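You operate a simulated robot arm through the tools that you are given. There is no shell and no other tool.

Carry out the task below with a simulated robot arm. There is one attempt and no reset: what you move stays moved.

Task
Top the beaker up to 300 with soap base, add 4 pumps of pine scent and put the lid on.
Fine: tap shut, slide back in the middle, no dye.

The check looks at the end state, three seconds after you hand in, the way a careful person would. Anything else that was tipped, shoved, dropped, spilled or broken makes it a failure. A push-on lid holds only when it is set on centred and level and pressed home; a screw cap is set on level and turned clockwise until tight.

Robot
A 6-joint arm with a two-finger gripper, fixed in place. Base frame: the origin is at the foot of the arm, x ahead of it, y to its left, z up; the work surface is at about z = 863. Readings come in mm, degrees, newtons and seconds.
With the tool pointing down near the work surface it reaches from about 140 to 840 mm from the base axis. Its first joint turns from -166.0 to 166.0 degrees. Payload 1.66 kg.
Tool frame: the origin (TCP) lies between the finger pads and is the grasp point; the fingertips stand 16 mm ahead of it; z points along the fingers, y is the line along which they close. Largest opening 111 mm; the body of the gripper starts 104 mm behind the TCP.
Orientation is told as [roll, pitch, yaw] about the base's x, y, z axes, in that order, counted from this pose: with the fingers straight down and closing along the base's y, the tool's x points along the base's -x, its y along +y and its z along -z.

Tools
- The arm moves only by the tool arm_command. Its argument "motion" is a list of rows, each a list of 3 entries, a list of its own where there are three numbers: the shift along the base's x, y, z in mm, then the turn, a rotation vector about the base's x, y, z in degrees, then the finger opening in mm, from 0 to 111. In form: [[[x, y, z], [rx, ry, rz], jaw], ...]. A call has 1 to 20 rows; each row shifts and turns the commanded pose from where the row before left it. A row lasts 0.2 s, in which the tool goes at most 50 mm and 8.6 degrees; a call with a longer step from one row to the next is refused whole, and so is a gripper value outside its range. A pose out of reach is approached as far as the arm can. The call stops where the force on the tool passes 40 N (or 10 N more than at its start, if that is more) or the arm is blocked; 0.2 s more then pass. The fingers move at their own pace and stop on an object; they squeeze with about 32 N. The grip force told is the motor's: it shows also when the fingers shut on nothing. Time passes only in rows, and 0.2 s behind the last, so rows that do not move let the fingers close. The reply holds the time, the measured pose of the TCP, the force on the tool along the base axes, the opening and the grip force, in the units named above and with some noise, with the torque about the TCP (base axes, N m) and any sound that the robot's microphone picked up.
- Cameras (640 x 400 px; columns grow to the right, rows downward): "scene" is fixed at [50.1, -501.5, 1699.5]; the picture's right is [0.67, -0.74, 0.00], its down [-0.49, -0.45, -0.75] and it looks along [0.55, 0.50, -0.66] (base axes); focal length 370 px, centre (320, 200). "wrist" rides on the gripper at [70, 14, -143] in the tool frame; the picture's right is [-0.19, 0.98, 0.00], its down [-0.87, -0.17, -0.47] and it looks along [-0.46, -0.09, 0.88] (tool axes); focal length 230 px, centre (320, 200). There is no depth. A picture from a camera that has moved, and an enlarged one, comes with that camera's place and axes in the base frame and with its lens.
- snapshot(camera): a new picture of that camera. The clock stands still meanwhile.
- slide_trunk(by): slides the trunk up (or, below 0, down) by that many mm; the arm rides with it, the base frame stays. It gives what a move gives, with no picture.
- zoom(camera, box): a new picture of the part [left, top, right, bottom] of that camera's present view, enlarged. The clock stands still meanwhile.
- sign_off(): hands the job in; it is judged then, once.

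Places have to be worked out from the pictures, the camera data and where the tool is seen. Open the gripper and draw the arm clear of the work before you hand the job in, unless the task says otherwise.

The tools are called as name(argument=value, ...) on one line, values as JSON. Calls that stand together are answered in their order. arm_command: Moves the arm, as the interface text tells. Its arguments: {"type":"object","properties":{"motion":{"type":"array","items":{"type":"array"}}},"required":["motion"]} The other tools are called the same way: slide_trunk (by) slides the trunk up or down; snapshot (camera) takes a picture; zoom (camera, box) takes an enlarged picture of a part of a camera's view; sign_off () hands the job in.

At the start:

```text
clock: 0.0
position: [462.8, 175.2, 1322.5]
tcp_rot: [0.0, 0.0, 0.0]
wrist_force: [0.0, 0.4, -0.5]
torque: [0.01, -0.01, 0.03]
opening: 110.9
finger_force: 0.0
trunk travel left (down, up): [-125.0, 465.0]
```

scene: 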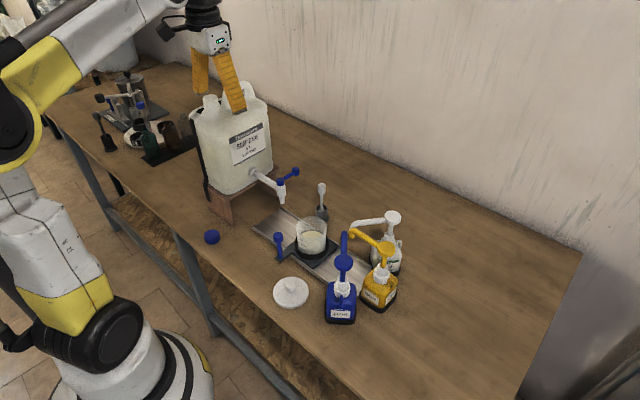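
wrist: 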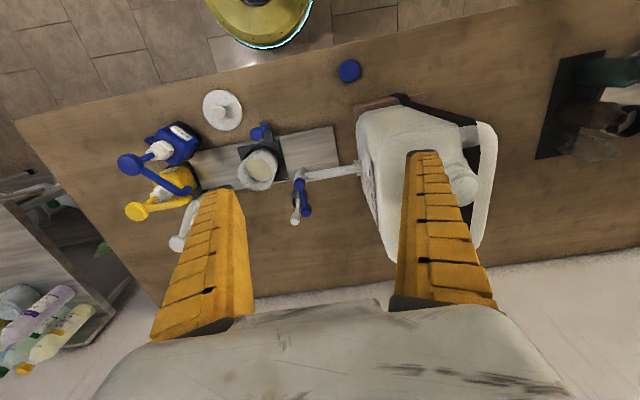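

I begin by looking closely at the station: the container with tap, the beaker on its slide, and the pump bottles.

zoom(camera="scene", box=[240, 160, 420, 340])

zoom(camera="wrist", box=[100, 60, 400, 260])

zoom(camera="scene", box=[180, 80, 320, 240])

```text
2.22 times, centred on (330, 250) of scene
camera zoom: at [50.1, -501.5, 1699.5], right [0.67, -0.74, 0.0], down [-0.49, -0.45, -0.75], along [0.55, 0.5, -0.66], focal length 822 px, centre (298, 89)
```

zoom: 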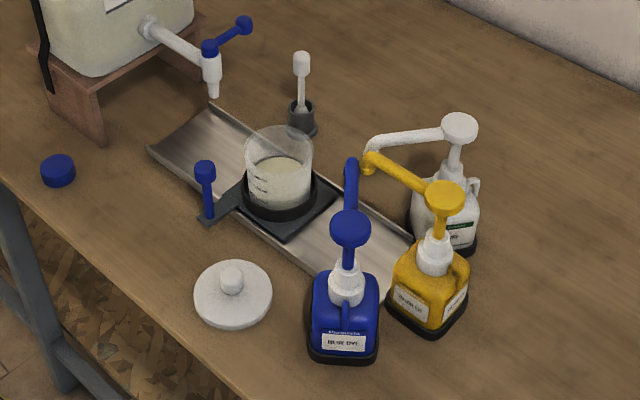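

```text
2.00 times, centred on (250, 160) of wrist
camera zoom: at [392.7, 189.5, 1465.7], right [0.19, 0.98, 0.0], down [0.87, -0.17, 0.47], along [0.46, -0.09, -0.88], focal length 460 px, centre (460, 280)
```

zoom: 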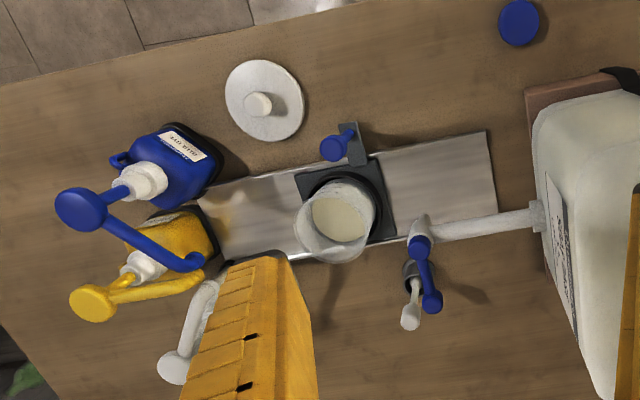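

```text
2.50 times, centred on (250, 160) of scene
camera zoom: at [50.1, -501.5, 1699.5], right [0.67, -0.74, 0.0], down [-0.49, -0.45, -0.75], along [0.55, 0.5, -0.66], focal length 925 px, centre (495, 300)
```

zoom: 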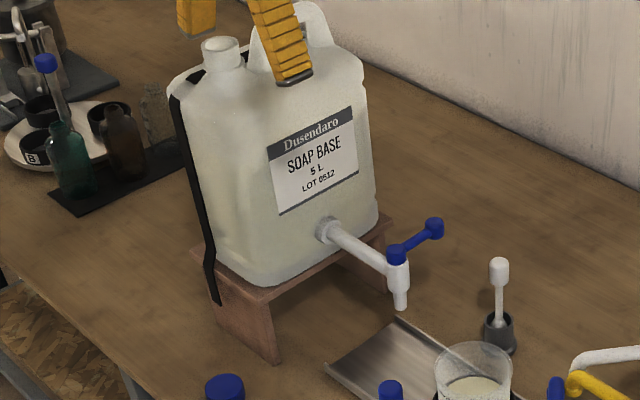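

Next I read the bottle labels and the beaker graduations at higher enlargement.

zoom(camera="scene", box=[320, 200, 410, 330])

zoom(camera="scene", box=[285, 205, 345, 265])

zoom(camera="scene", box=[350, 270, 400, 320])

zoom(camera="scene", box=[320, 290, 360, 330])

zoom(camera="scene", box=[365, 240, 415, 280])

```text
3.08 times, centred on (365, 265) of scene
camera zoom: at [50.1, -501.5, 1699.5], right [0.67, -0.74, 0.0], down [-0.49, -0.45, -0.75], along [0.55, 0.5, -0.66], focal length 1138 px, centre (182, 0)
```

zoom: 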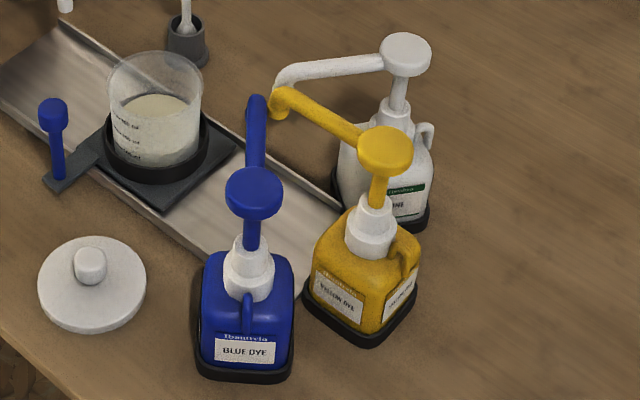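

```text
6.67 times, centred on (315, 235) of scene
camera zoom: at [50.1, -501.5, 1699.5], right [0.67, -0.74, 0.0], down [-0.49, -0.45, -0.75], along [0.55, 0.5, -0.66], focal length 2466 px, centre (353, -33)
```

zoom: 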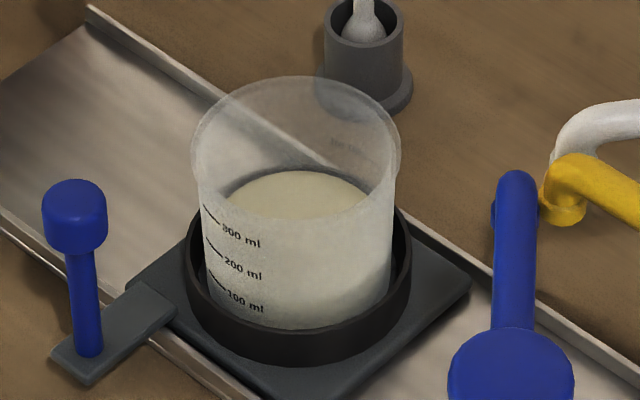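

```text
8.00 times, centred on (375, 295) of scene
camera zoom: at [50.1, -501.5, 1699.5], right [0.67, -0.74, 0.0], down [-0.49, -0.45, -0.75], along [0.55, 0.5, -0.66], focal length 2959 px, centre (-120, -560)
```

zoom: 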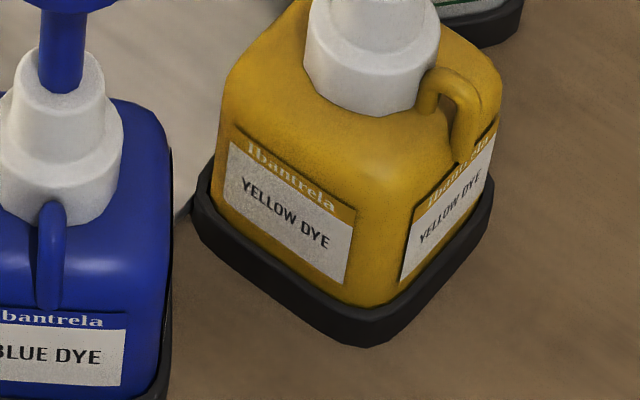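

```text
10.00 times, centred on (340, 310) of scene
camera zoom: at [50.1, -501.5, 1699.5], right [0.67, -0.74, 0.0], down [-0.49, -0.45, -0.75], along [0.55, 0.5, -0.66], focal length 3699 px, centre (120, -900)
```

zoom: 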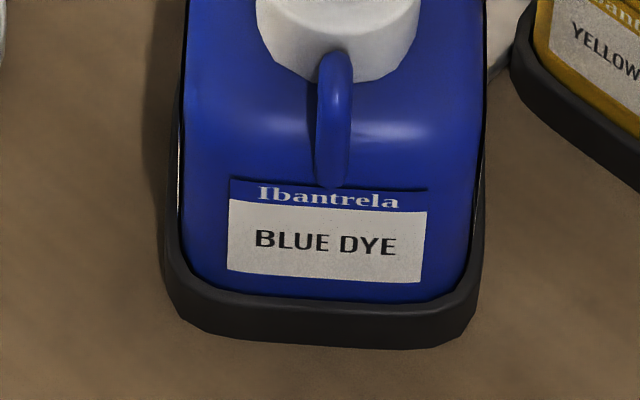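

```text
10.00 times, centred on (390, 260) of scene
camera zoom: at [50.1, -501.5, 1699.5], right [0.67, -0.74, 0.0], down [-0.49, -0.45, -0.75], along [0.55, 0.5, -0.66], focal length 3699 px, centre (-380, -400)
```

zoom: 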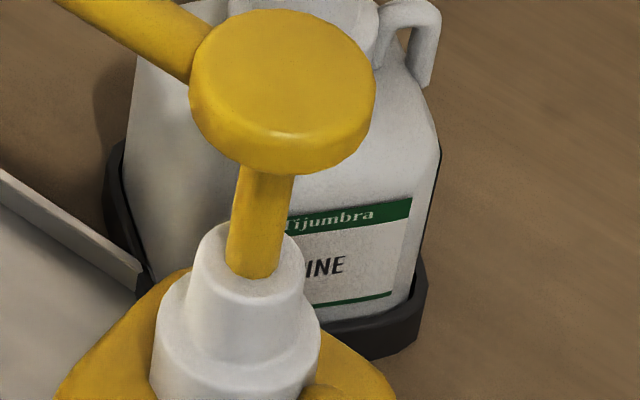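

The white bottle is the pine (blue and yellow are dyes), and the beaker shows 100/200/300 ml ticks. I move the arm over the station to get a second viewpoint for working out positions.

arm_command(motion=[[[-8, -37, -12], [0, 0, 0], 111], [[-8, -37, -12], [0, 0, 0], 111], [[-8, -37, -12], [0, 0, 0], 111], [[-8, -37, -12], [0, 0, 0], 111], [[-8, -37, -12], [0, 0, 0], 111], [[0, 0, 0], [0, 0, 0], 111]])

snapshot(camera="wrist")

```text
clock: 1.4
position: [422.8, -9.6, 1262.7]
tcp_rot: [0.0, -0.1, 0.0]
wrist_force: [-0.7, 0.6, -0.6]
torque: [0.0, -0.01, 0.0]
opening: 111.0
finger_force: 0.0
trunk travel left (down, up): [-125.0, 465.0]
```

```text
taken
camera wrist: at [352.9, 4.7, 1405.4], right [0.19, 0.98, 0.0], down [0.87, -0.17, 0.47], along [0.46, -0.09, -0.88], focal length 230 px, centre (320, 200)
```

wrist: 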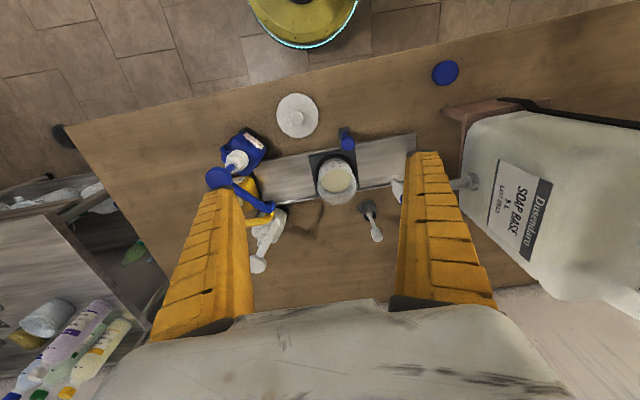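

I enlarge this wrist view to triangulate the beaker, slide handle, lid and pump heads.

zoom(camera="wrist", box=[200, 80, 420, 220])

zoom(camera="wrist", box=[200, 120, 300, 280])

```text
2.86 times, centred on (310, 150) of wrist
camera zoom: at [352.9, 4.7, 1405.4], right [0.19, 0.98, 0.0], down [0.87, -0.17, 0.47], along [0.46, -0.09, -0.88], focal length 657 px, centre (349, 343)
```

zoom: 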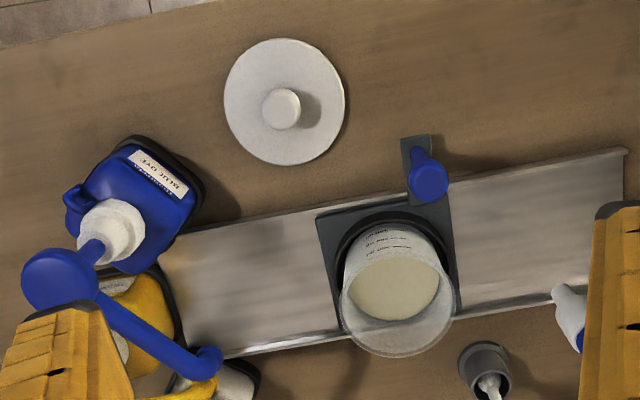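

```text
2.50 times, centred on (250, 200) of wrist
camera zoom: at [352.9, 4.7, 1405.4], right [0.19, 0.98, 0.0], down [0.87, -0.17, 0.47], along [0.46, -0.09, -0.88], focal length 575 px, centre (495, 200)
```

zoom: 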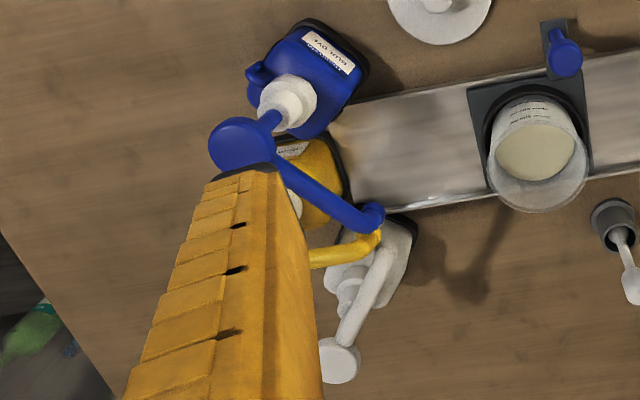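

Rough positions: beaker ≈ (555, 0), slide handle ≈ (473, 37), lid ≈ (415, -60), tap hub ≈ (560, 116, 1062) with its lever toward +x, pine head ≈ (665, -187, 1050). I tilt the wrist to look at the beaker's scale from lower down.

arm_command(motion=[[[-10, 0, -40], [0, -8, 0], 111], [[-10, 0, -40], [0, -8, 0], 111], [[-10, 0, -40], [0, -8, 0], 111], [[-10, 0, -40], [0, -8, 0], 111], [[-10, 0, -40], [0, -8, 0], 111], [[-5, 0, -30], [0, -5, 0], 111], [[0, 0, 0], [0, 0, 0], 111]])

snapshot(camera="wrist")

```text
clock: 3.0
position: [369.4, -9.6, 1033.0]
tcp_rot: [-0.1, -45.1, 0.1]
wrist_force: [1.0, 0.8, -0.3]
torque: [0.0, 0.0, 0.01]
opening: 110.7
finger_force: 0.1
trunk travel left (down, up): [-125.0, 465.0]
```

```text
taken
camera wrist: at [219.5, 5.1, 1084.1], right [0.13, 0.98, 0.13], down [0.28, -0.17, 0.95], along [0.95, -0.09, -0.29], focal length 230 px, centre (320, 200)
```

wrist: 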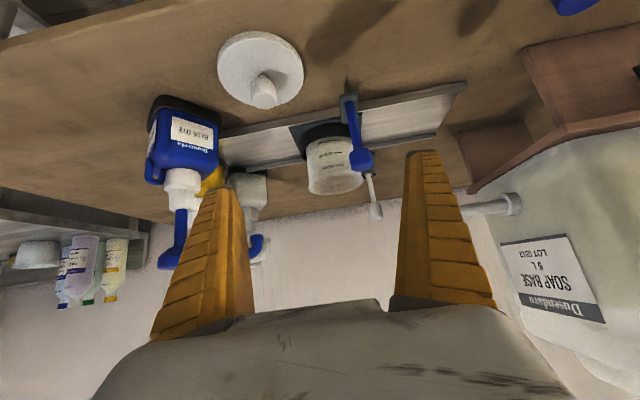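

I zoom in on the beaker from this lower view to read the level.

zoom(camera="wrist", box=[290, 110, 380, 200])

zoom(camera="wrist", box=[380, 110, 540, 260])

```text
4.44 times, centred on (335, 155) of wrist
camera zoom: at [219.5, 5.1, 1084.1], right [0.13, 0.98, 0.13], down [0.28, -0.17, 0.95], along [0.95, -0.09, -0.29], focal length 1022 px, centre (253, 400)
```

zoom: 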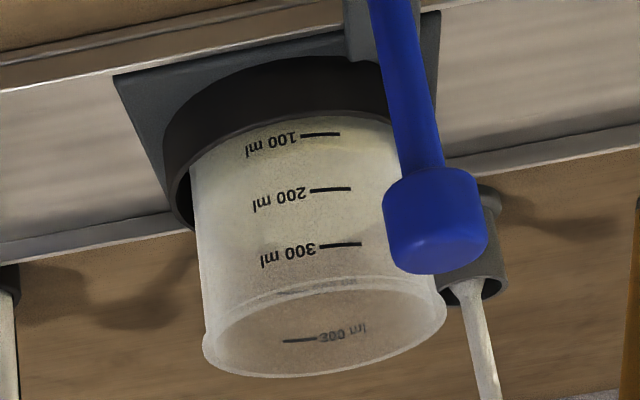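

```text
2.67 times, centred on (460, 185) of wrist
camera zoom: at [219.5, 5.1, 1084.1], right [0.13, 0.98, 0.13], down [0.28, -0.17, 0.95], along [0.95, -0.09, -0.29], focal length 614 px, centre (-53, 240)
```

zoom: 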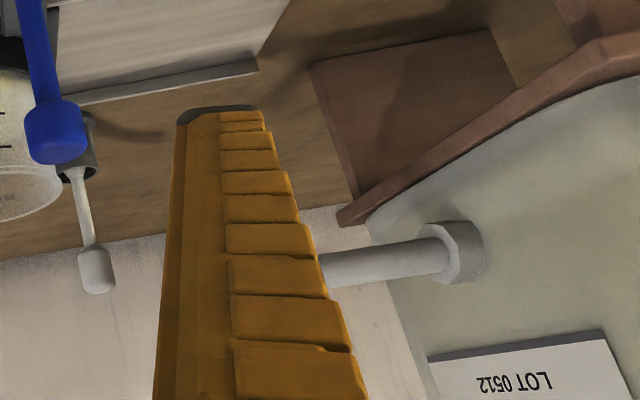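

The frosted wall hides the level here, so I check from the scene camera at high zoom, and will compare the surface with the ticks on the far wall.

zoom(camera="scene", box=[298, 212, 328, 248])

zoom(camera="wrist", box=[305, 130, 365, 200])

snapshot(camera="scene")

```text
11.11 times, centred on (313, 230) of scene
camera zoom: at [50.1, -501.5, 1699.5], right [0.67, -0.74, 0.0], down [-0.49, -0.45, -0.75], along [0.55, 0.5, -0.66], focal length 4110 px, centre (398, -133)
```

zoom: 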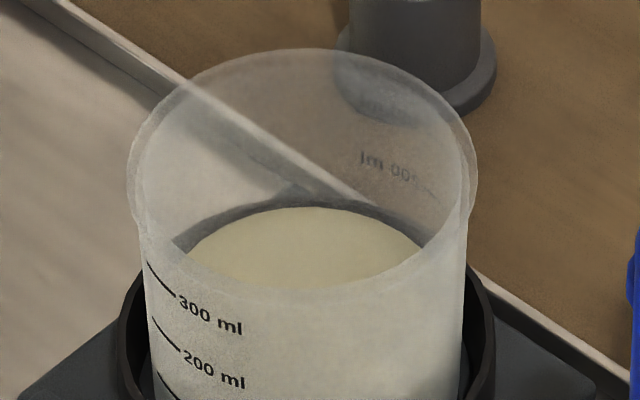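

```text
5.71 times, centred on (335, 165) of wrist
camera zoom: at [219.5, 5.1, 1084.1], right [0.13, 0.98, 0.13], down [0.28, -0.17, 0.95], along [0.95, -0.09, -0.29], focal length 1315 px, centre (234, 400)
```

zoom: 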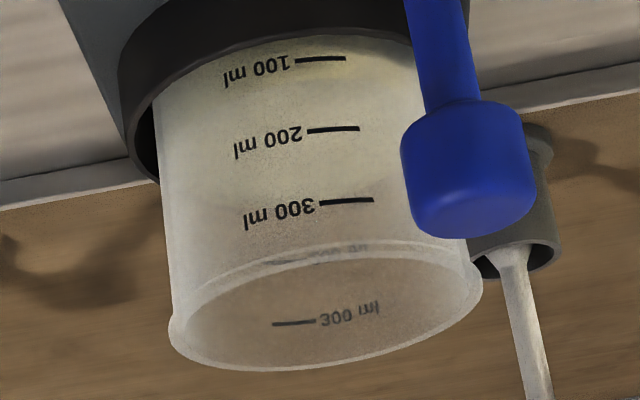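

```text
taken
```

scene: 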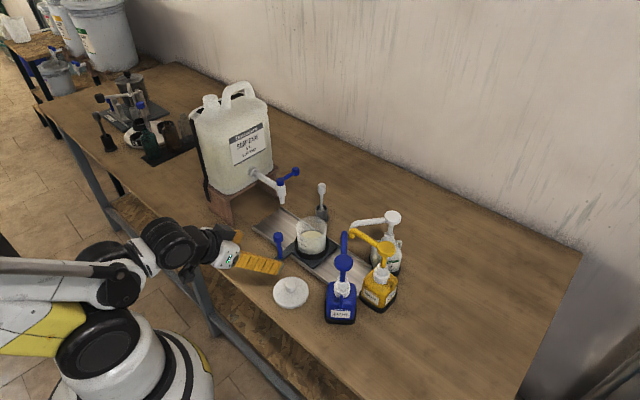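

The level looks like roughly 190 ml, with the far-wall 300 tick visible as a reference. Next I return the tool to vertical above the slide handle.

arm_command(motion=[[[12, 8, 14], [0, 7.5, 0], 111], [[12, 8, 14], [0, 7.5, 0], 111], [[12, 8, 14], [0, 7.5, 0], 111], [[12, 8, 14], [0, 7.5, 0], 111], [[12, 8, 14], [0, 7.5, 0], 80], [[12, 7, 14], [0, 7.6, 0], 60], [[0, 0, 0], [0, 0, 0], 60]])

snapshot(camera="wrist")

zoom(camera="scene", box=[220, 140, 400, 260])

```text
clock: 4.6
position: [441.4, 36.8, 1116.8]
tcp_rot: [0.0, 0.3, 0.1]
wrist_force: [1.0, -0.4, 0.5]
torque: [-0.01, 0.04, 0.0]
opening: 61.7
finger_force: 1.0
trunk travel left (down, up): [-125.0, 465.0]
```

```text
taken
camera wrist: at [371.6, 51.5, 1260.2], right [0.19, 0.98, 0.0], down [0.87, -0.17, 0.47], along [0.46, -0.09, -0.88], focal length 230 px, centre (320, 200)
```

wrist: 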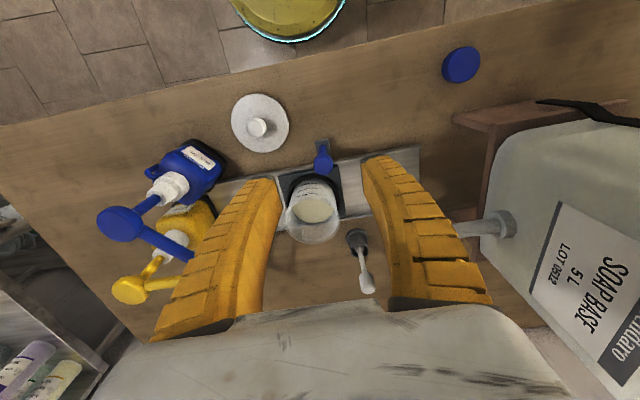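

```text
3.33 times, centred on (310, 200) of scene
camera zoom: at [50.1, -501.5, 1699.5], right [0.67, -0.74, 0.0], down [-0.49, -0.45, -0.75], along [0.55, 0.5, -0.66], focal length 1233 px, centre (353, 200)
```

zoom: 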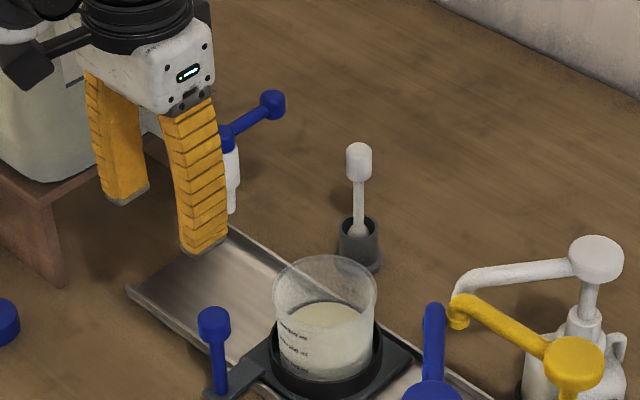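

I enlarge the handle to fix its position before lowering.

zoom(camera="wrist", box=[280, 130, 370, 190])

```text
6.67 times, centred on (325, 160) of wrist
camera zoom: at [371.6, 51.5, 1260.2], right [0.19, 0.98, 0.0], down [0.87, -0.17, 0.47], along [0.46, -0.09, -0.88], focal length 1534 px, centre (287, 467)
```

zoom: 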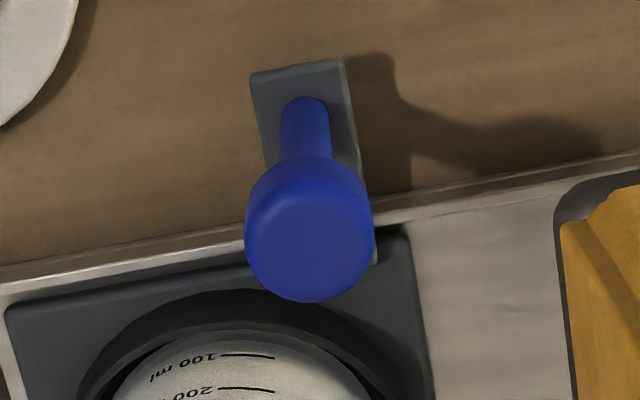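

The handle is at about (471.5, 36.3) with its knob top near z = 975. I lower the open fingers around it and close on the knob.

arm_command(motion=[[[15, 0, -20], [0, 0, 0], 60], [[15, 0, -30], [0, 0, 0], 60], [[0, 0, -40], [0, 0, 0], 60], [[0, 0, -40], [0, 0, 0], 60], [[0, 0, -28], [0, 0, 0], 60], [[0, 0, 0], [0, 0, 0], 60]])

snapshot(camera="wrist")

zoom(camera="scene", box=[220, 160, 340, 280])

```text
clock: 6.0
position: [471.4, 36.1, 958.9]
tcp_rot: [0.0, 0.1, 0.1]
wrist_force: [-0.6, -0.4, 0.0]
torque: [-0.02, 0.02, 0.0]
opening: 62.5
finger_force: 0.9
trunk travel left (down, up): [-125.0, 465.0]
```

```text
taken
camera wrist: at [401.2, 50.8, 1101.6], right [0.19, 0.98, 0.0], down [0.87, -0.17, 0.47], along [0.46, -0.09, -0.88], focal length 230 px, centre (320, 200)
```

wrist: 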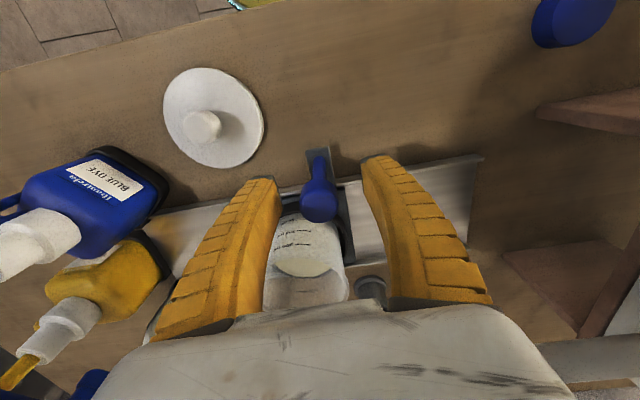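

```text
3.33 times, centred on (280, 220) of scene
camera zoom: at [50.1, -501.5, 1699.5], right [0.67, -0.74, 0.0], down [-0.49, -0.45, -0.75], along [0.55, 0.5, -0.66], focal length 1233 px, centre (453, 133)
```

zoom: 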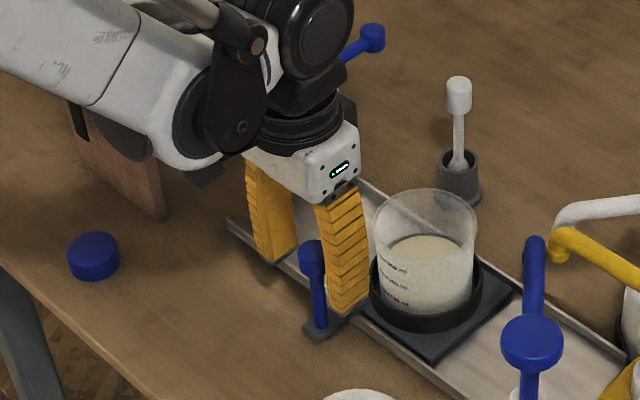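

The knob sits midway between the fingers in both views, so I close on it.

arm_command(motion=[[[0, 0, 0], [0, 0, 0], 40], [[0, 0, 0], [0, 0, 0], 25], [[0, 0, 0], [0, 0, 0], 15], [[0, 0, 0], [0, 0, 0], 15]])

snapshot(camera="wrist")

```text
clock: 7.0
position: [469.3, 36.6, 958.7]
tcp_rot: [0.0, 0.0, 0.0]
wrist_force: [-0.7, -1.3, -3.6]
torque: [-0.03, -0.11, 0.03]
opening: 20.9
finger_force: 34.2
trunk travel left (down, up): [-125.0, 465.0]
```

```text
taken
camera wrist: at [401.3, 50.7, 1101.8], right [0.19, 0.98, 0.0], down [0.87, -0.17, 0.47], along [0.46, -0.09, -0.88], focal length 230 px, centre (320, 200)
```

wrist: 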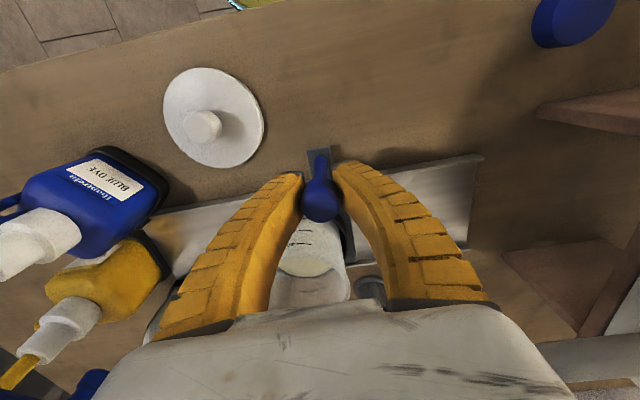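

Gripped firmly (34 N). I slide the carriage slowly towards the tap in +y.

arm_command(motion=[[[0, 3, 0], [0, 0, 0], 15], [[0, 8, 0], [0, 0, 0], 15], [[0, 10, 0], [0, 0, 0], 15], [[0, 10, 0], [0, 0, 0], 15], [[0, 10, 0], [0, 0, 0], 15], [[0, 10, 0], [0, 0, 0], 15], [[0, 6, 0], [0, 0, 0], 15], [[0, 3, 0], [0, 0, 0], 15], [[0, 0, 0], [0, 0, 0], 15]])

snapshot(camera="wrist")

zoom(camera="scene", box=[220, 150, 340, 270])

```text
clock: 9.0
position: [470.5, 97.0, 958.9]
tcp_rot: [0.1, 0.2, 0.0]
wrist_force: [7.3, -1.5, -8.3]
torque: [0.02, -0.23, 0.05]
opening: 20.4
finger_force: 33.7
trunk travel left (down, up): [-125.0, 465.0]
```

```text
taken
camera wrist: at [401.6, 112.0, 1101.8], right [0.19, 0.98, 0.0], down [0.87, -0.17, 0.47], along [0.46, -0.09, -0.88], focal length 230 px, centre (320, 200)
```

wrist: 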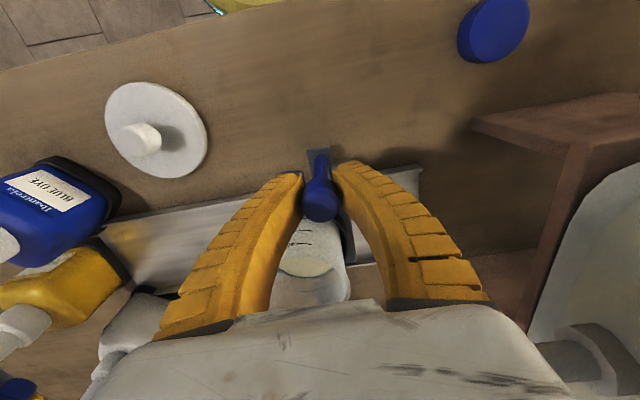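

```text
3.33 times, centred on (280, 210) of scene
camera zoom: at [50.1, -501.5, 1699.5], right [0.67, -0.74, 0.0], down [-0.49, -0.45, -0.75], along [0.55, 0.5, -0.66], focal length 1233 px, centre (453, 167)
```

zoom: 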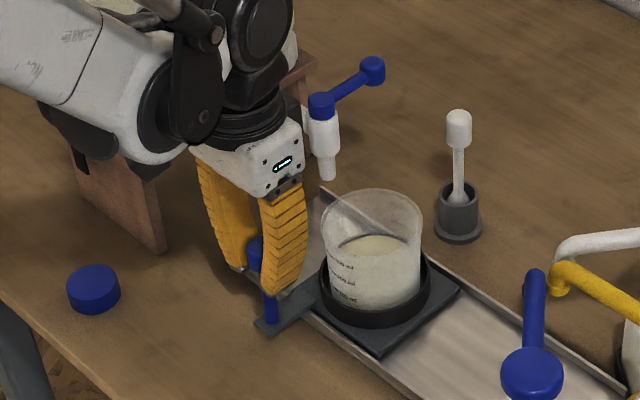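

The carriage follows well; the spout is about 50 mm further. I continue another 40 mm and check.

arm_command(motion=[[[0, 5, 0], [0, 0, 0], 15], [[0, 8, 0], [0, 0, 0], 15], [[0, 8, 0], [0, 0, 0], 15], [[0, 8, 0], [0, 0, 0], 15], [[0, 6, 0], [0, 0, 0], 15], [[0, 5, 0], [0, 0, 0], 15], [[0, 0, 0], [0, 0, 0], 15]])

zoom(camera="scene", box=[250, 160, 340, 250])

snapshot(camera="wrist")

```text
clock: 10.6
position: [470.0, 136.9, 957.8]
tcp_rot: [-0.1, 0.1, 0.0]
wrist_force: [19.9, 1.7, 1.4]
torque: [-0.02, 0.19, 0.03]
opening: 20.4
finger_force: 34.3
trunk travel left (down, up): [-125.0, 465.0]
```

```text
4.44 times, centred on (295, 205) of scene
camera zoom: at [50.1, -501.5, 1699.5], right [0.67, -0.74, 0.0], down [-0.49, -0.45, -0.75], along [0.55, 0.5, -0.66], focal length 1644 px, centre (431, 178)
```

zoom: 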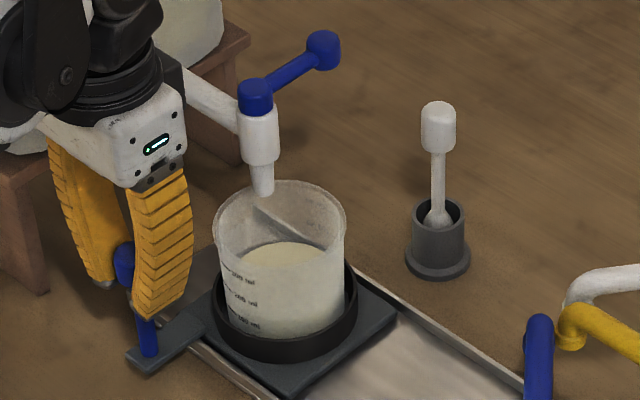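

```text
taken
camera wrist: at [401.6, 151.8, 1101.1], right [0.19, 0.98, 0.0], down [0.87, -0.17, 0.47], along [0.46, -0.09, -0.88], focal length 230 px, centre (320, 200)
```

wrist: 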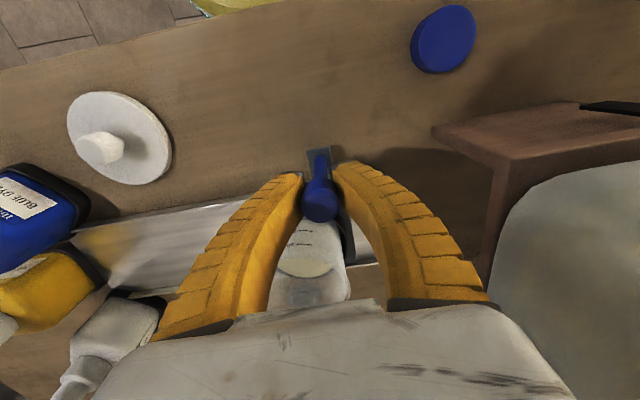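

A sideways force of 20 N in x has built up, so the rail is slightly skew to my path. I ease x by a little while going on the last stretch in small steps.

arm_command(motion=[[[1, 0, 0], [0, 0, 0], 15], [[0, 3, 0], [0, 0, 0], 15], [[0, 0, 0], [0, 0, 0], 15]])

```text
clock: 11.4
position: [470.4, 140.3, 958.2]
tcp_rot: [0.1, 0.3, 0.0]
wrist_force: [5.2, 1.3, -11.2]
torque: [-0.02, -0.32, -0.02]
opening: 20.2
finger_force: 33.3
trunk travel left (down, up): [-125.0, 465.0]
```

Easing x by 1 mm relieved the force. I continue in small steps.

arm_command(motion=[[[0.1, 3, 0], [0, 0, 0], 15], [[0.1, 3, 0], [0, 0, 0], 15], [[0, 2, 0], [0, 0, 0], 15], [[0, 0, 0], [0, 0, 0], 15]])

zoom(camera="scene", box=[250, 160, 340, 250])

```text
clock: 12.4
position: [471.7, 148.8, 958.2]
tcp_rot: [0.0, 0.1, 0.0]
wrist_force: [2.5, 2.2, -7.4]
torque: [0.0, -0.09, 0.01]
opening: 20.2
finger_force: 33.7
trunk travel left (down, up): [-125.0, 465.0]
```

```text
4.44 times, centred on (295, 205) of scene
camera zoom: at [50.1, -501.5, 1699.5], right [0.67, -0.74, 0.0], down [-0.49, -0.45, -0.75], along [0.55, 0.5, -0.66], focal length 1644 px, centre (431, 178)
```

zoom: 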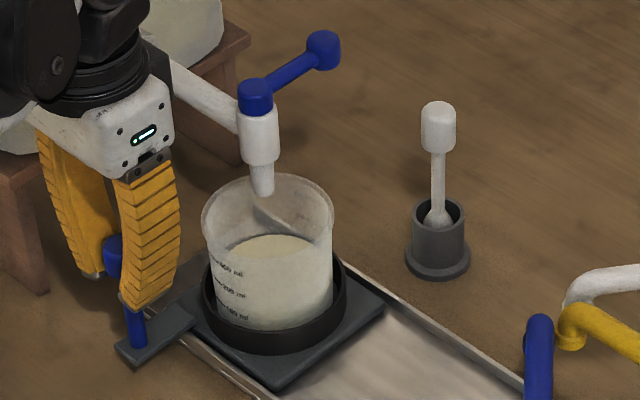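

The spout tip is now over the middle of the beaker. I open, lift straight up, and go look at the tap lever from above.

arm_command(motion=[[[0, 0, 0], [0, 0, 0], 30], [[0, 0, 0], [0, 0, 0], 60], [[0, 0, 15], [0, 0, 0], 60], [[0, 0, 45], [0, 0, 0], 60], [[0, 0, 48], [0, 0, 0], 60], [[0, 0, 48], [0, 0, 0], 60], [[0, 0, 48], [0, 0, 0], 60], [[20, -10, 40], [0, 0, 0], 60], [[25, -15, 0], [0, 0, 0], 60], [[30, -15, 0], [0, 0, 0], 60], [[0, 0, 0], [0, 0, 0], 60]])

snapshot(camera="wrist")

snapshot(camera="scene")

```text
clock: 14.8
position: [545.7, 107.3, 1202.1]
tcp_rot: [-0.1, 0.1, 0.0]
wrist_force: [-0.4, -0.3, 0.0]
torque: [0.03, 0.02, -0.02]
opening: 62.0
finger_force: 1.5
trunk travel left (down, up): [-125.0, 465.0]
```

```text
taken
camera wrist: at [477.1, 121.5, 1344.9], right [0.19, 0.98, 0.0], down [0.87, -0.17, 0.47], along [0.46, -0.09, -0.88], focal length 230 px, centre (320, 200)
```

wrist: 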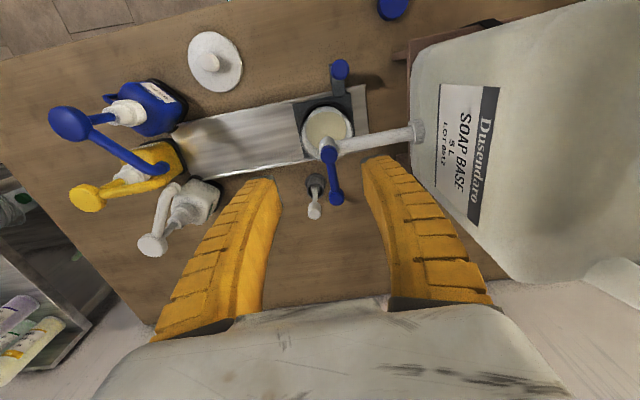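

```text
taken
```

scene: 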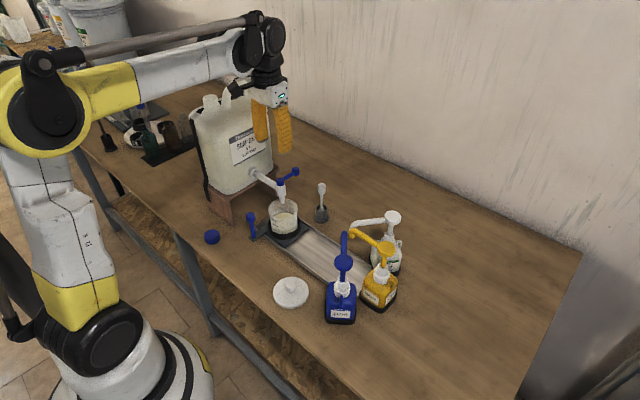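

A clear view of tap, lever and beaker. I enlarge it to fix lever coordinates.

zoom(camera="wrist", box=[280, 50, 430, 220])

zoom(camera="scene", box=[240, 150, 350, 250])

```text
2.35 times, centred on (355, 135) of wrist
camera zoom: at [477.1, 121.5, 1344.9], right [0.19, 0.98, 0.0], down [0.87, -0.17, 0.47], along [0.46, -0.09, -0.88], focal length 541 px, centre (238, 353)
```

zoom: 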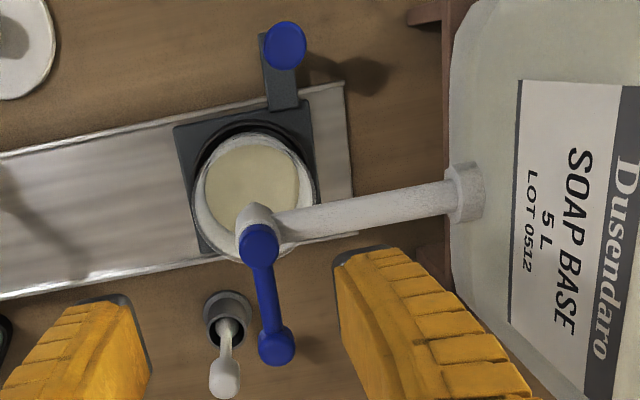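

```text
4.00 times, centred on (295, 200) of scene
camera zoom: at [50.1, -501.5, 1699.5], right [0.67, -0.74, 0.0], down [-0.49, -0.45, -0.75], along [0.55, 0.5, -0.66], focal length 1480 px, centre (420, 200)
```

zoom: 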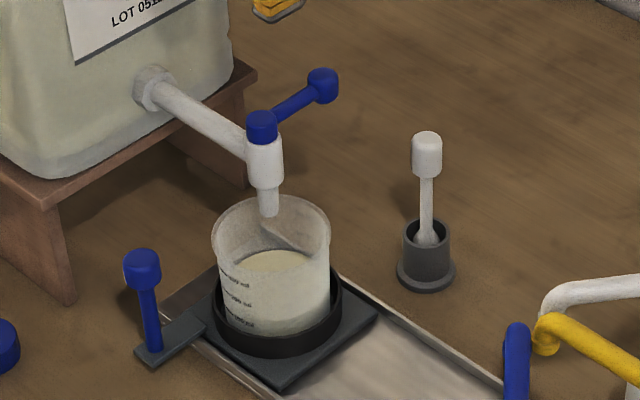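

The lever's pivot is at about (561, 116) and its knob at about (624, 115.5, 1063). I go above the knob and lower the open fingers around it.

arm_command(motion=[[[39, 4, -20], [0, 0, 0], 60], [[39, 3.3, -30], [0, 0, 0], 60], [[0, 0, -30], [0, 0, 0], 60], [[0, 0, 0], [0, 0, 0], 60]])

snapshot(camera="wrist")

zoom(camera="scene", box=[240, 120, 350, 230])

```text
clock: 15.8
position: [622.5, 114.1, 1123.0]
tcp_rot: [0.0, 0.1, -0.1]
wrist_force: [0.4, -0.1, 0.5]
torque: [0.0, 0.0, 0.01]
opening: 62.0
finger_force: 1.8
trunk travel left (down, up): [-125.0, 465.0]
```

```text
taken
camera wrist: at [553.2, 129.6, 1265.7], right [0.19, 0.98, 0.0], down [0.87, -0.17, 0.47], along [0.46, -0.09, -0.88], focal length 230 px, centre (320, 200)
```

wrist: 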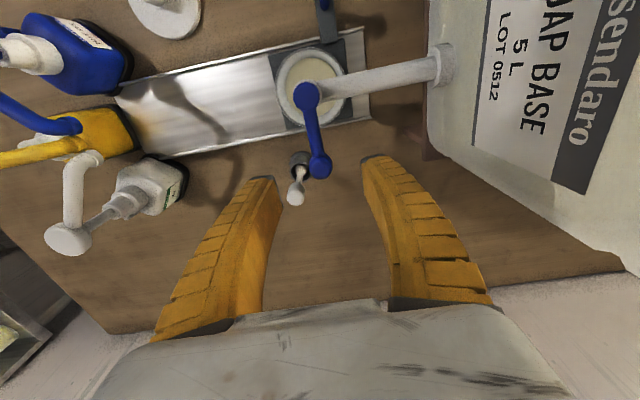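

```text
3.64 times, centred on (295, 175) of scene
camera zoom: at [50.1, -501.5, 1699.5], right [0.67, -0.74, 0.0], down [-0.49, -0.45, -0.75], along [0.55, 0.5, -0.66], focal length 1345 px, centre (411, 291)
```

zoom: 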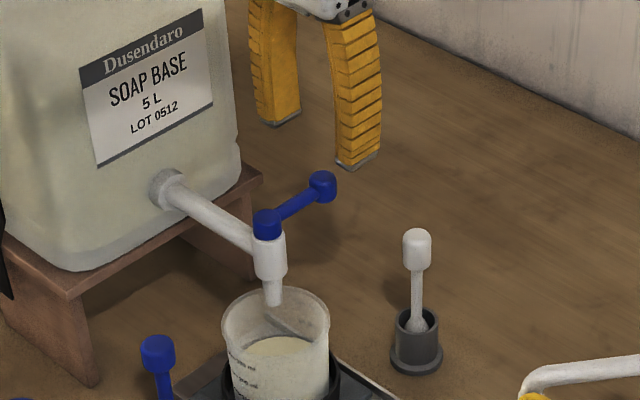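

The knob is at about (623, 115), between the fingers. I lower onto it and close.

arm_command(motion=[[[0, 0, -30], [0, 0, 0], 60], [[0, 0, -30], [0, 0, 0], 60], [[0, 0, 0], [0, 0, 0], 40], [[0, 0, 0], [0, 0, 0], 24], [[0, 0, 0], [0, 0, 0], 12], [[0, 0, 0], [0, 0, 0], 12]])

snapshot(camera="wrist")

zoom(camera="scene", box=[240, 120, 350, 230])

```text
clock: 17.2
position: [622.5, 115.2, 1062.9]
tcp_rot: [0.0, 0.2, 0.0]
wrist_force: [-1.5, -8.8, -6.0]
torque: [-0.03, -0.32, -0.06]
opening: 16.8
finger_force: 34.3
trunk travel left (down, up): [-125.0, 465.0]
```

```text
taken
camera wrist: at [554.1, 130.0, 1205.7], right [0.19, 0.98, 0.0], down [0.87, -0.17, 0.47], along [0.46, -0.09, -0.88], focal length 230 px, centre (320, 200)
```

wrist: 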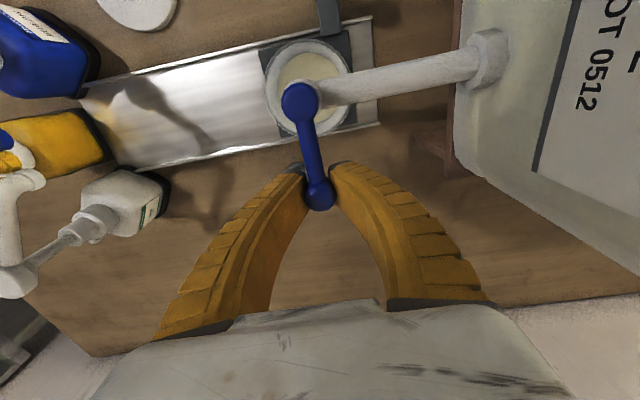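

```text
3.64 times, centred on (295, 175) of scene
camera zoom: at [50.1, -501.5, 1699.5], right [0.67, -0.74, 0.0], down [-0.49, -0.45, -0.75], along [0.55, 0.5, -0.66], focal length 1345 px, centre (411, 291)
```

zoom: 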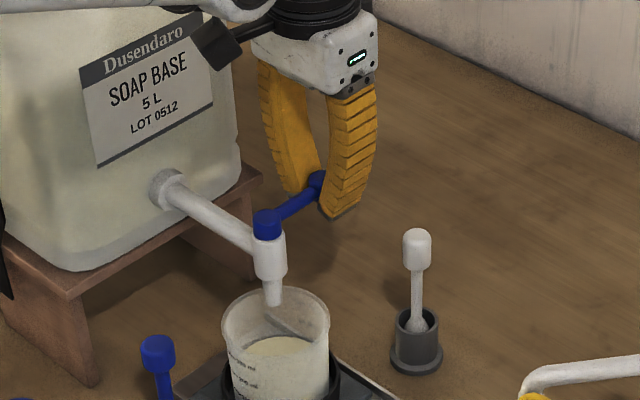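

Gripped on the knob. I try a small swing of the lever toward -y (about 8 degrees) with the wrist turning along, watching force and sound.

arm_command(motion=[[[-0.15, -4.3, 0], [0, 0, -4], 12], [[-0.45, -4.3, 0], [0, 0, -4], 12]])

zoom(camera="scene", box=[240, 140, 330, 230])

snapshot(camera="wrist")

```text
clock: 17.8
position: [623.4, 107.6, 1064.5]
tcp_rot: [-0.1, 0.2, -8.1]
wrist_force: [9.5, 2.0, 3.1]
torque: [0.06, -0.03, -0.1]
opening: 15.3
finger_force: 34.3
trunk travel left (down, up): [-125.0, 465.0]
```

```text
4.44 times, centred on (285, 185) of scene
camera zoom: at [50.1, -501.5, 1699.5], right [0.67, -0.74, 0.0], down [-0.49, -0.45, -0.75], along [0.55, 0.5, -0.66], focal length 1644 px, centre (476, 267)
```

zoom: 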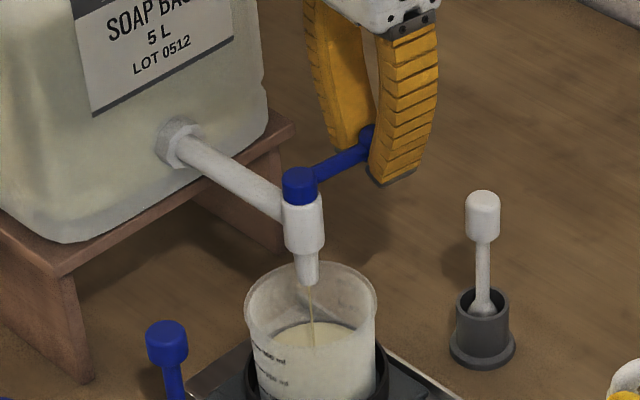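

```text
taken
camera wrist: at [556.6, 131.8, 1205.5], right [0.33, 0.95, 0.0], down [0.83, -0.29, 0.47], along [0.45, -0.15, -0.88], focal length 230 px, centre (320, 200)
```

wrist: 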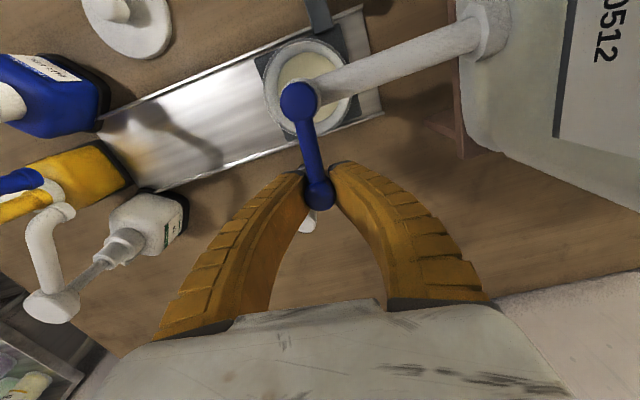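

The -y swing opens the tap: a thin stream falls into the beaker. I check the level view as baseline, then let it run a second.

zoom(camera="scene", box=[267, 195, 302, 235])

arm_command(motion=[[[0, 0, 0], [0, 0, 0], 12], [[0, 0, 0], [0, 0, 0], 12], [[0, 0, 0], [0, 0, 0], 12], [[0, 0, 0], [0, 0, 0], 12], [[0, 0, 0], [0, 0, 0], 12]])

zoom(camera="scene", box=[267, 195, 302, 235])

```text
10.00 times, centred on (284, 215) of scene
camera zoom: at [50.1, -501.5, 1699.5], right [0.67, -0.74, 0.0], down [-0.49, -0.45, -0.75], along [0.55, 0.5, -0.66], focal length 3699 px, centre (675, 50)
```

zoom: 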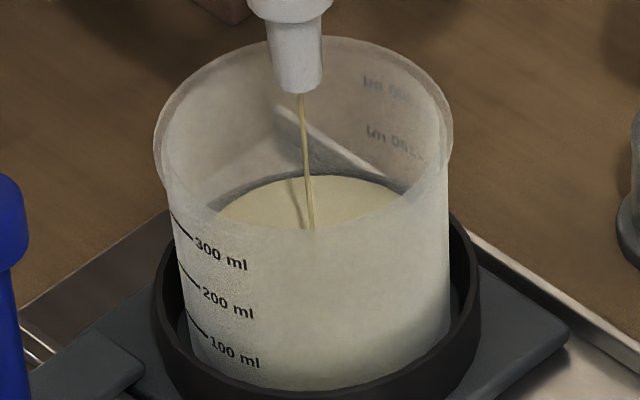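

```text
clock: 19.0
position: [623.0, 107.4, 1062.1]
tcp_rot: [-0.1, 0.1, -8.0]
wrist_force: [14.0, -0.6, 6.9]
torque: [0.14, 0.05, -0.12]
opening: 15.3
finger_force: 34.0
trunk travel left (down, up): [-125.0, 465.0]
```

```text
10.00 times, centred on (284, 215) of scene
camera zoom: at [50.1, -501.5, 1699.5], right [0.67, -0.74, 0.0], down [-0.49, -0.45, -0.75], along [0.55, 0.5, -0.66], focal length 3699 px, centre (675, 50)
```

zoom: 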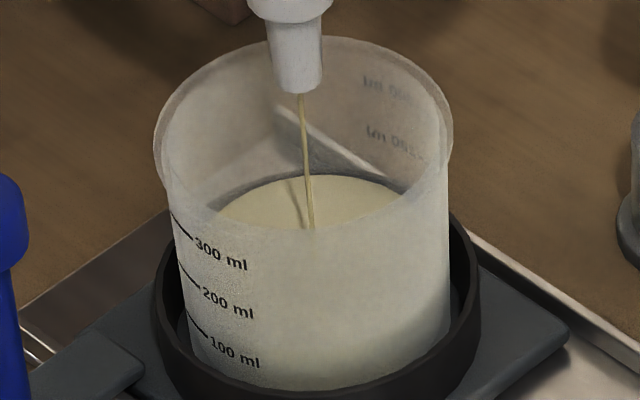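

Reading the geometry again: the ticks are about 20 mm apart and the two far-wall marks are 300 (upper) and 200 (lower), so the level now is only about 100 ml. The stream is thin, so I open the lever further to about 20 degrees.

arm_command(motion=[[[-0.76, -6.47, 0], [0, 0, -6], 12], [[-1.93, -6.31, 0], [0, 0, -6], 12], [[0, 0, 0], [0, 0, 0], 12], [[0, 0, 0], [0, 0, 0], 12], [[0, 0, 0], [0, 0, 0], 12]])

zoom(camera="scene", box=[267, 195, 302, 235])

```text
clock: 20.2
position: [620.8, 94.9, 1063.0]
tcp_rot: [0.0, 0.1, -20.0]
wrist_force: [10.2, -3.4, 2.3]
torque: [0.12, -0.04, -0.05]
opening: 14.8
finger_force: 34.1
trunk travel left (down, up): [-125.0, 465.0]
```

```text
10.00 times, centred on (284, 215) of scene
camera zoom: at [50.1, -501.5, 1699.5], right [0.67, -0.74, 0.0], down [-0.49, -0.45, -0.75], along [0.55, 0.5, -0.66], focal length 3699 px, centre (675, 50)
```

zoom: 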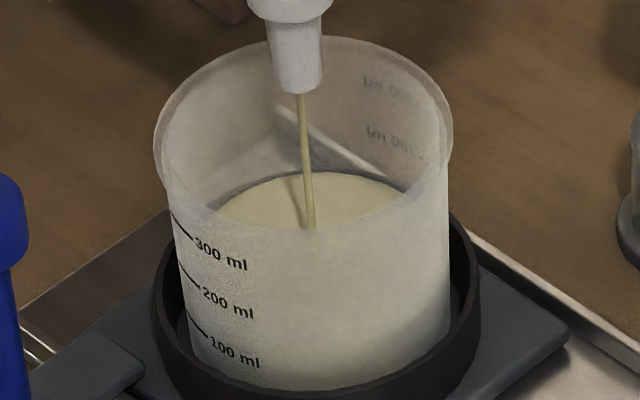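

About 5 ml/s at this angle. I open to about 40 degrees and let it run two seconds.

arm_command(motion=[[[-2.58, -6.07, 0], [0, 0, -6], 12], [[-3.78, -6.69, 0], [0, 0, -7], 12], [[-4.58, -6.19, 0], [0, 0, -7], 12], [[0, 0, 0], [0, 0, 0], 12], [[0, 0, 0], [0, 0, 0], 12], [[0, 0, 0], [0, 0, 0], 12], [[0, 0, 0], [0, 0, 0], 12], [[0, 0, 0], [0, 0, 0], 12]])

zoom(camera="scene", box=[267, 195, 302, 235])

snapshot(camera="scene")

```text
clock: 22.0
position: [609.9, 75.5, 1062.6]
tcp_rot: [-0.1, 0.1, -39.9]
wrist_force: [0.4, -0.5, -12.6]
torque: [0.07, -0.06, -0.03]
opening: 14.2
finger_force: 33.6
trunk travel left (down, up): [-125.0, 465.0]
```

```text
10.00 times, centred on (284, 215) of scene
camera zoom: at [50.1, -501.5, 1699.5], right [0.67, -0.74, 0.0], down [-0.49, -0.45, -0.75], along [0.55, 0.5, -0.66], focal length 3699 px, centre (675, 50)
```

zoom: 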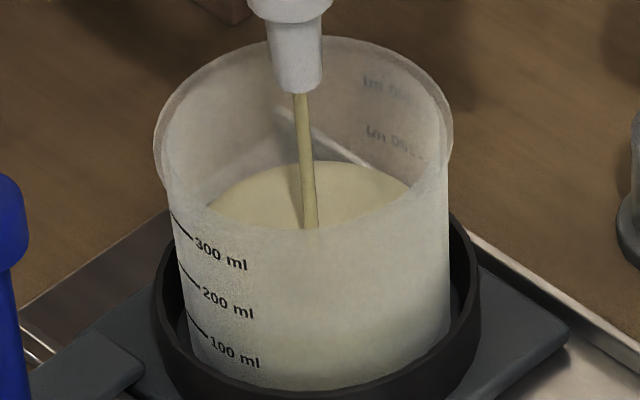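

```text
taken
```

scene: 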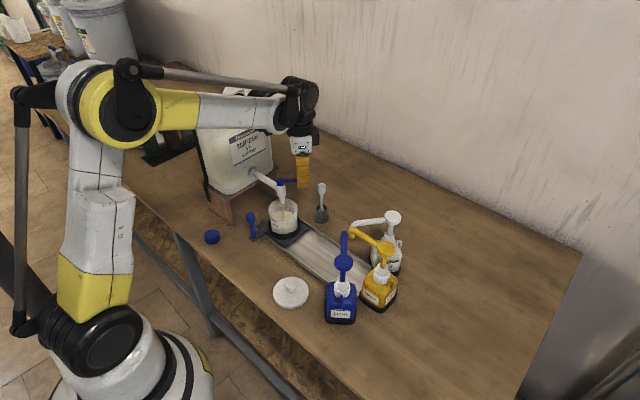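

Level is rising about 14 ml/s now, at about 130 ml. I let it run and re-check.

arm_command(motion=[[[0, 0, 0], [0, 0, 0], 12], [[0, 0, 0], [0, 0, 0], 12], [[0, 0, 0], [0, 0, 0], 12], [[0, 0, 0], [0, 0, 0], 12], [[0, 0, 0], [0, 0, 0], 12], [[0, 0, 0], [0, 0, 0], 12], [[0, 0, 0], [0, 0, 0], 12], [[0, 0, 0], [0, 0, 0], 12], [[0, 0, 0], [0, 0, 0], 12], [[0, 0, 0], [0, 0, 0], 12], [[0, 0, 0], [0, 0, 0], 12], [[0, 0, 0], [0, 0, 0], 12], [[0, 0, 0], [0, 0, 0], 12], [[0, 0, 0], [0, 0, 0], 12], [[0, 0, 0], [0, 0, 0], 12]])

zoom(camera="scene", box=[267, 195, 302, 235])

```text
clock: 25.2
position: [610.0, 75.6, 1063.6]
tcp_rot: [0.0, 0.1, -40.0]
wrist_force: [2.6, -1.5, -10.8]
torque: [0.03, -0.04, -0.01]
opening: 14.0
finger_force: 33.4
trunk travel left (down, up): [-125.0, 465.0]
```

```text
10.00 times, centred on (284, 215) of scene
camera zoom: at [50.1, -501.5, 1699.5], right [0.67, -0.74, 0.0], down [-0.49, -0.45, -0.75], along [0.55, 0.5, -0.66], focal length 3699 px, centre (675, 50)
```

zoom: 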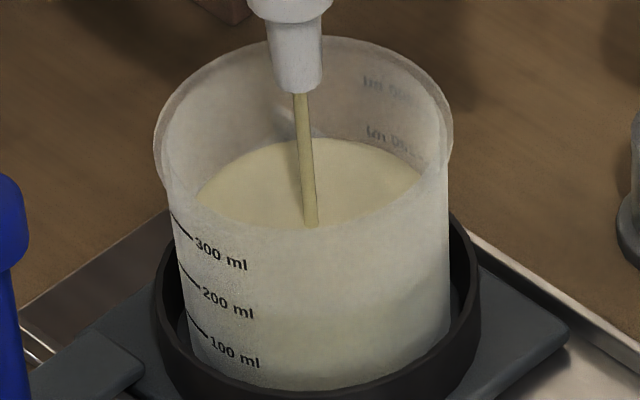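

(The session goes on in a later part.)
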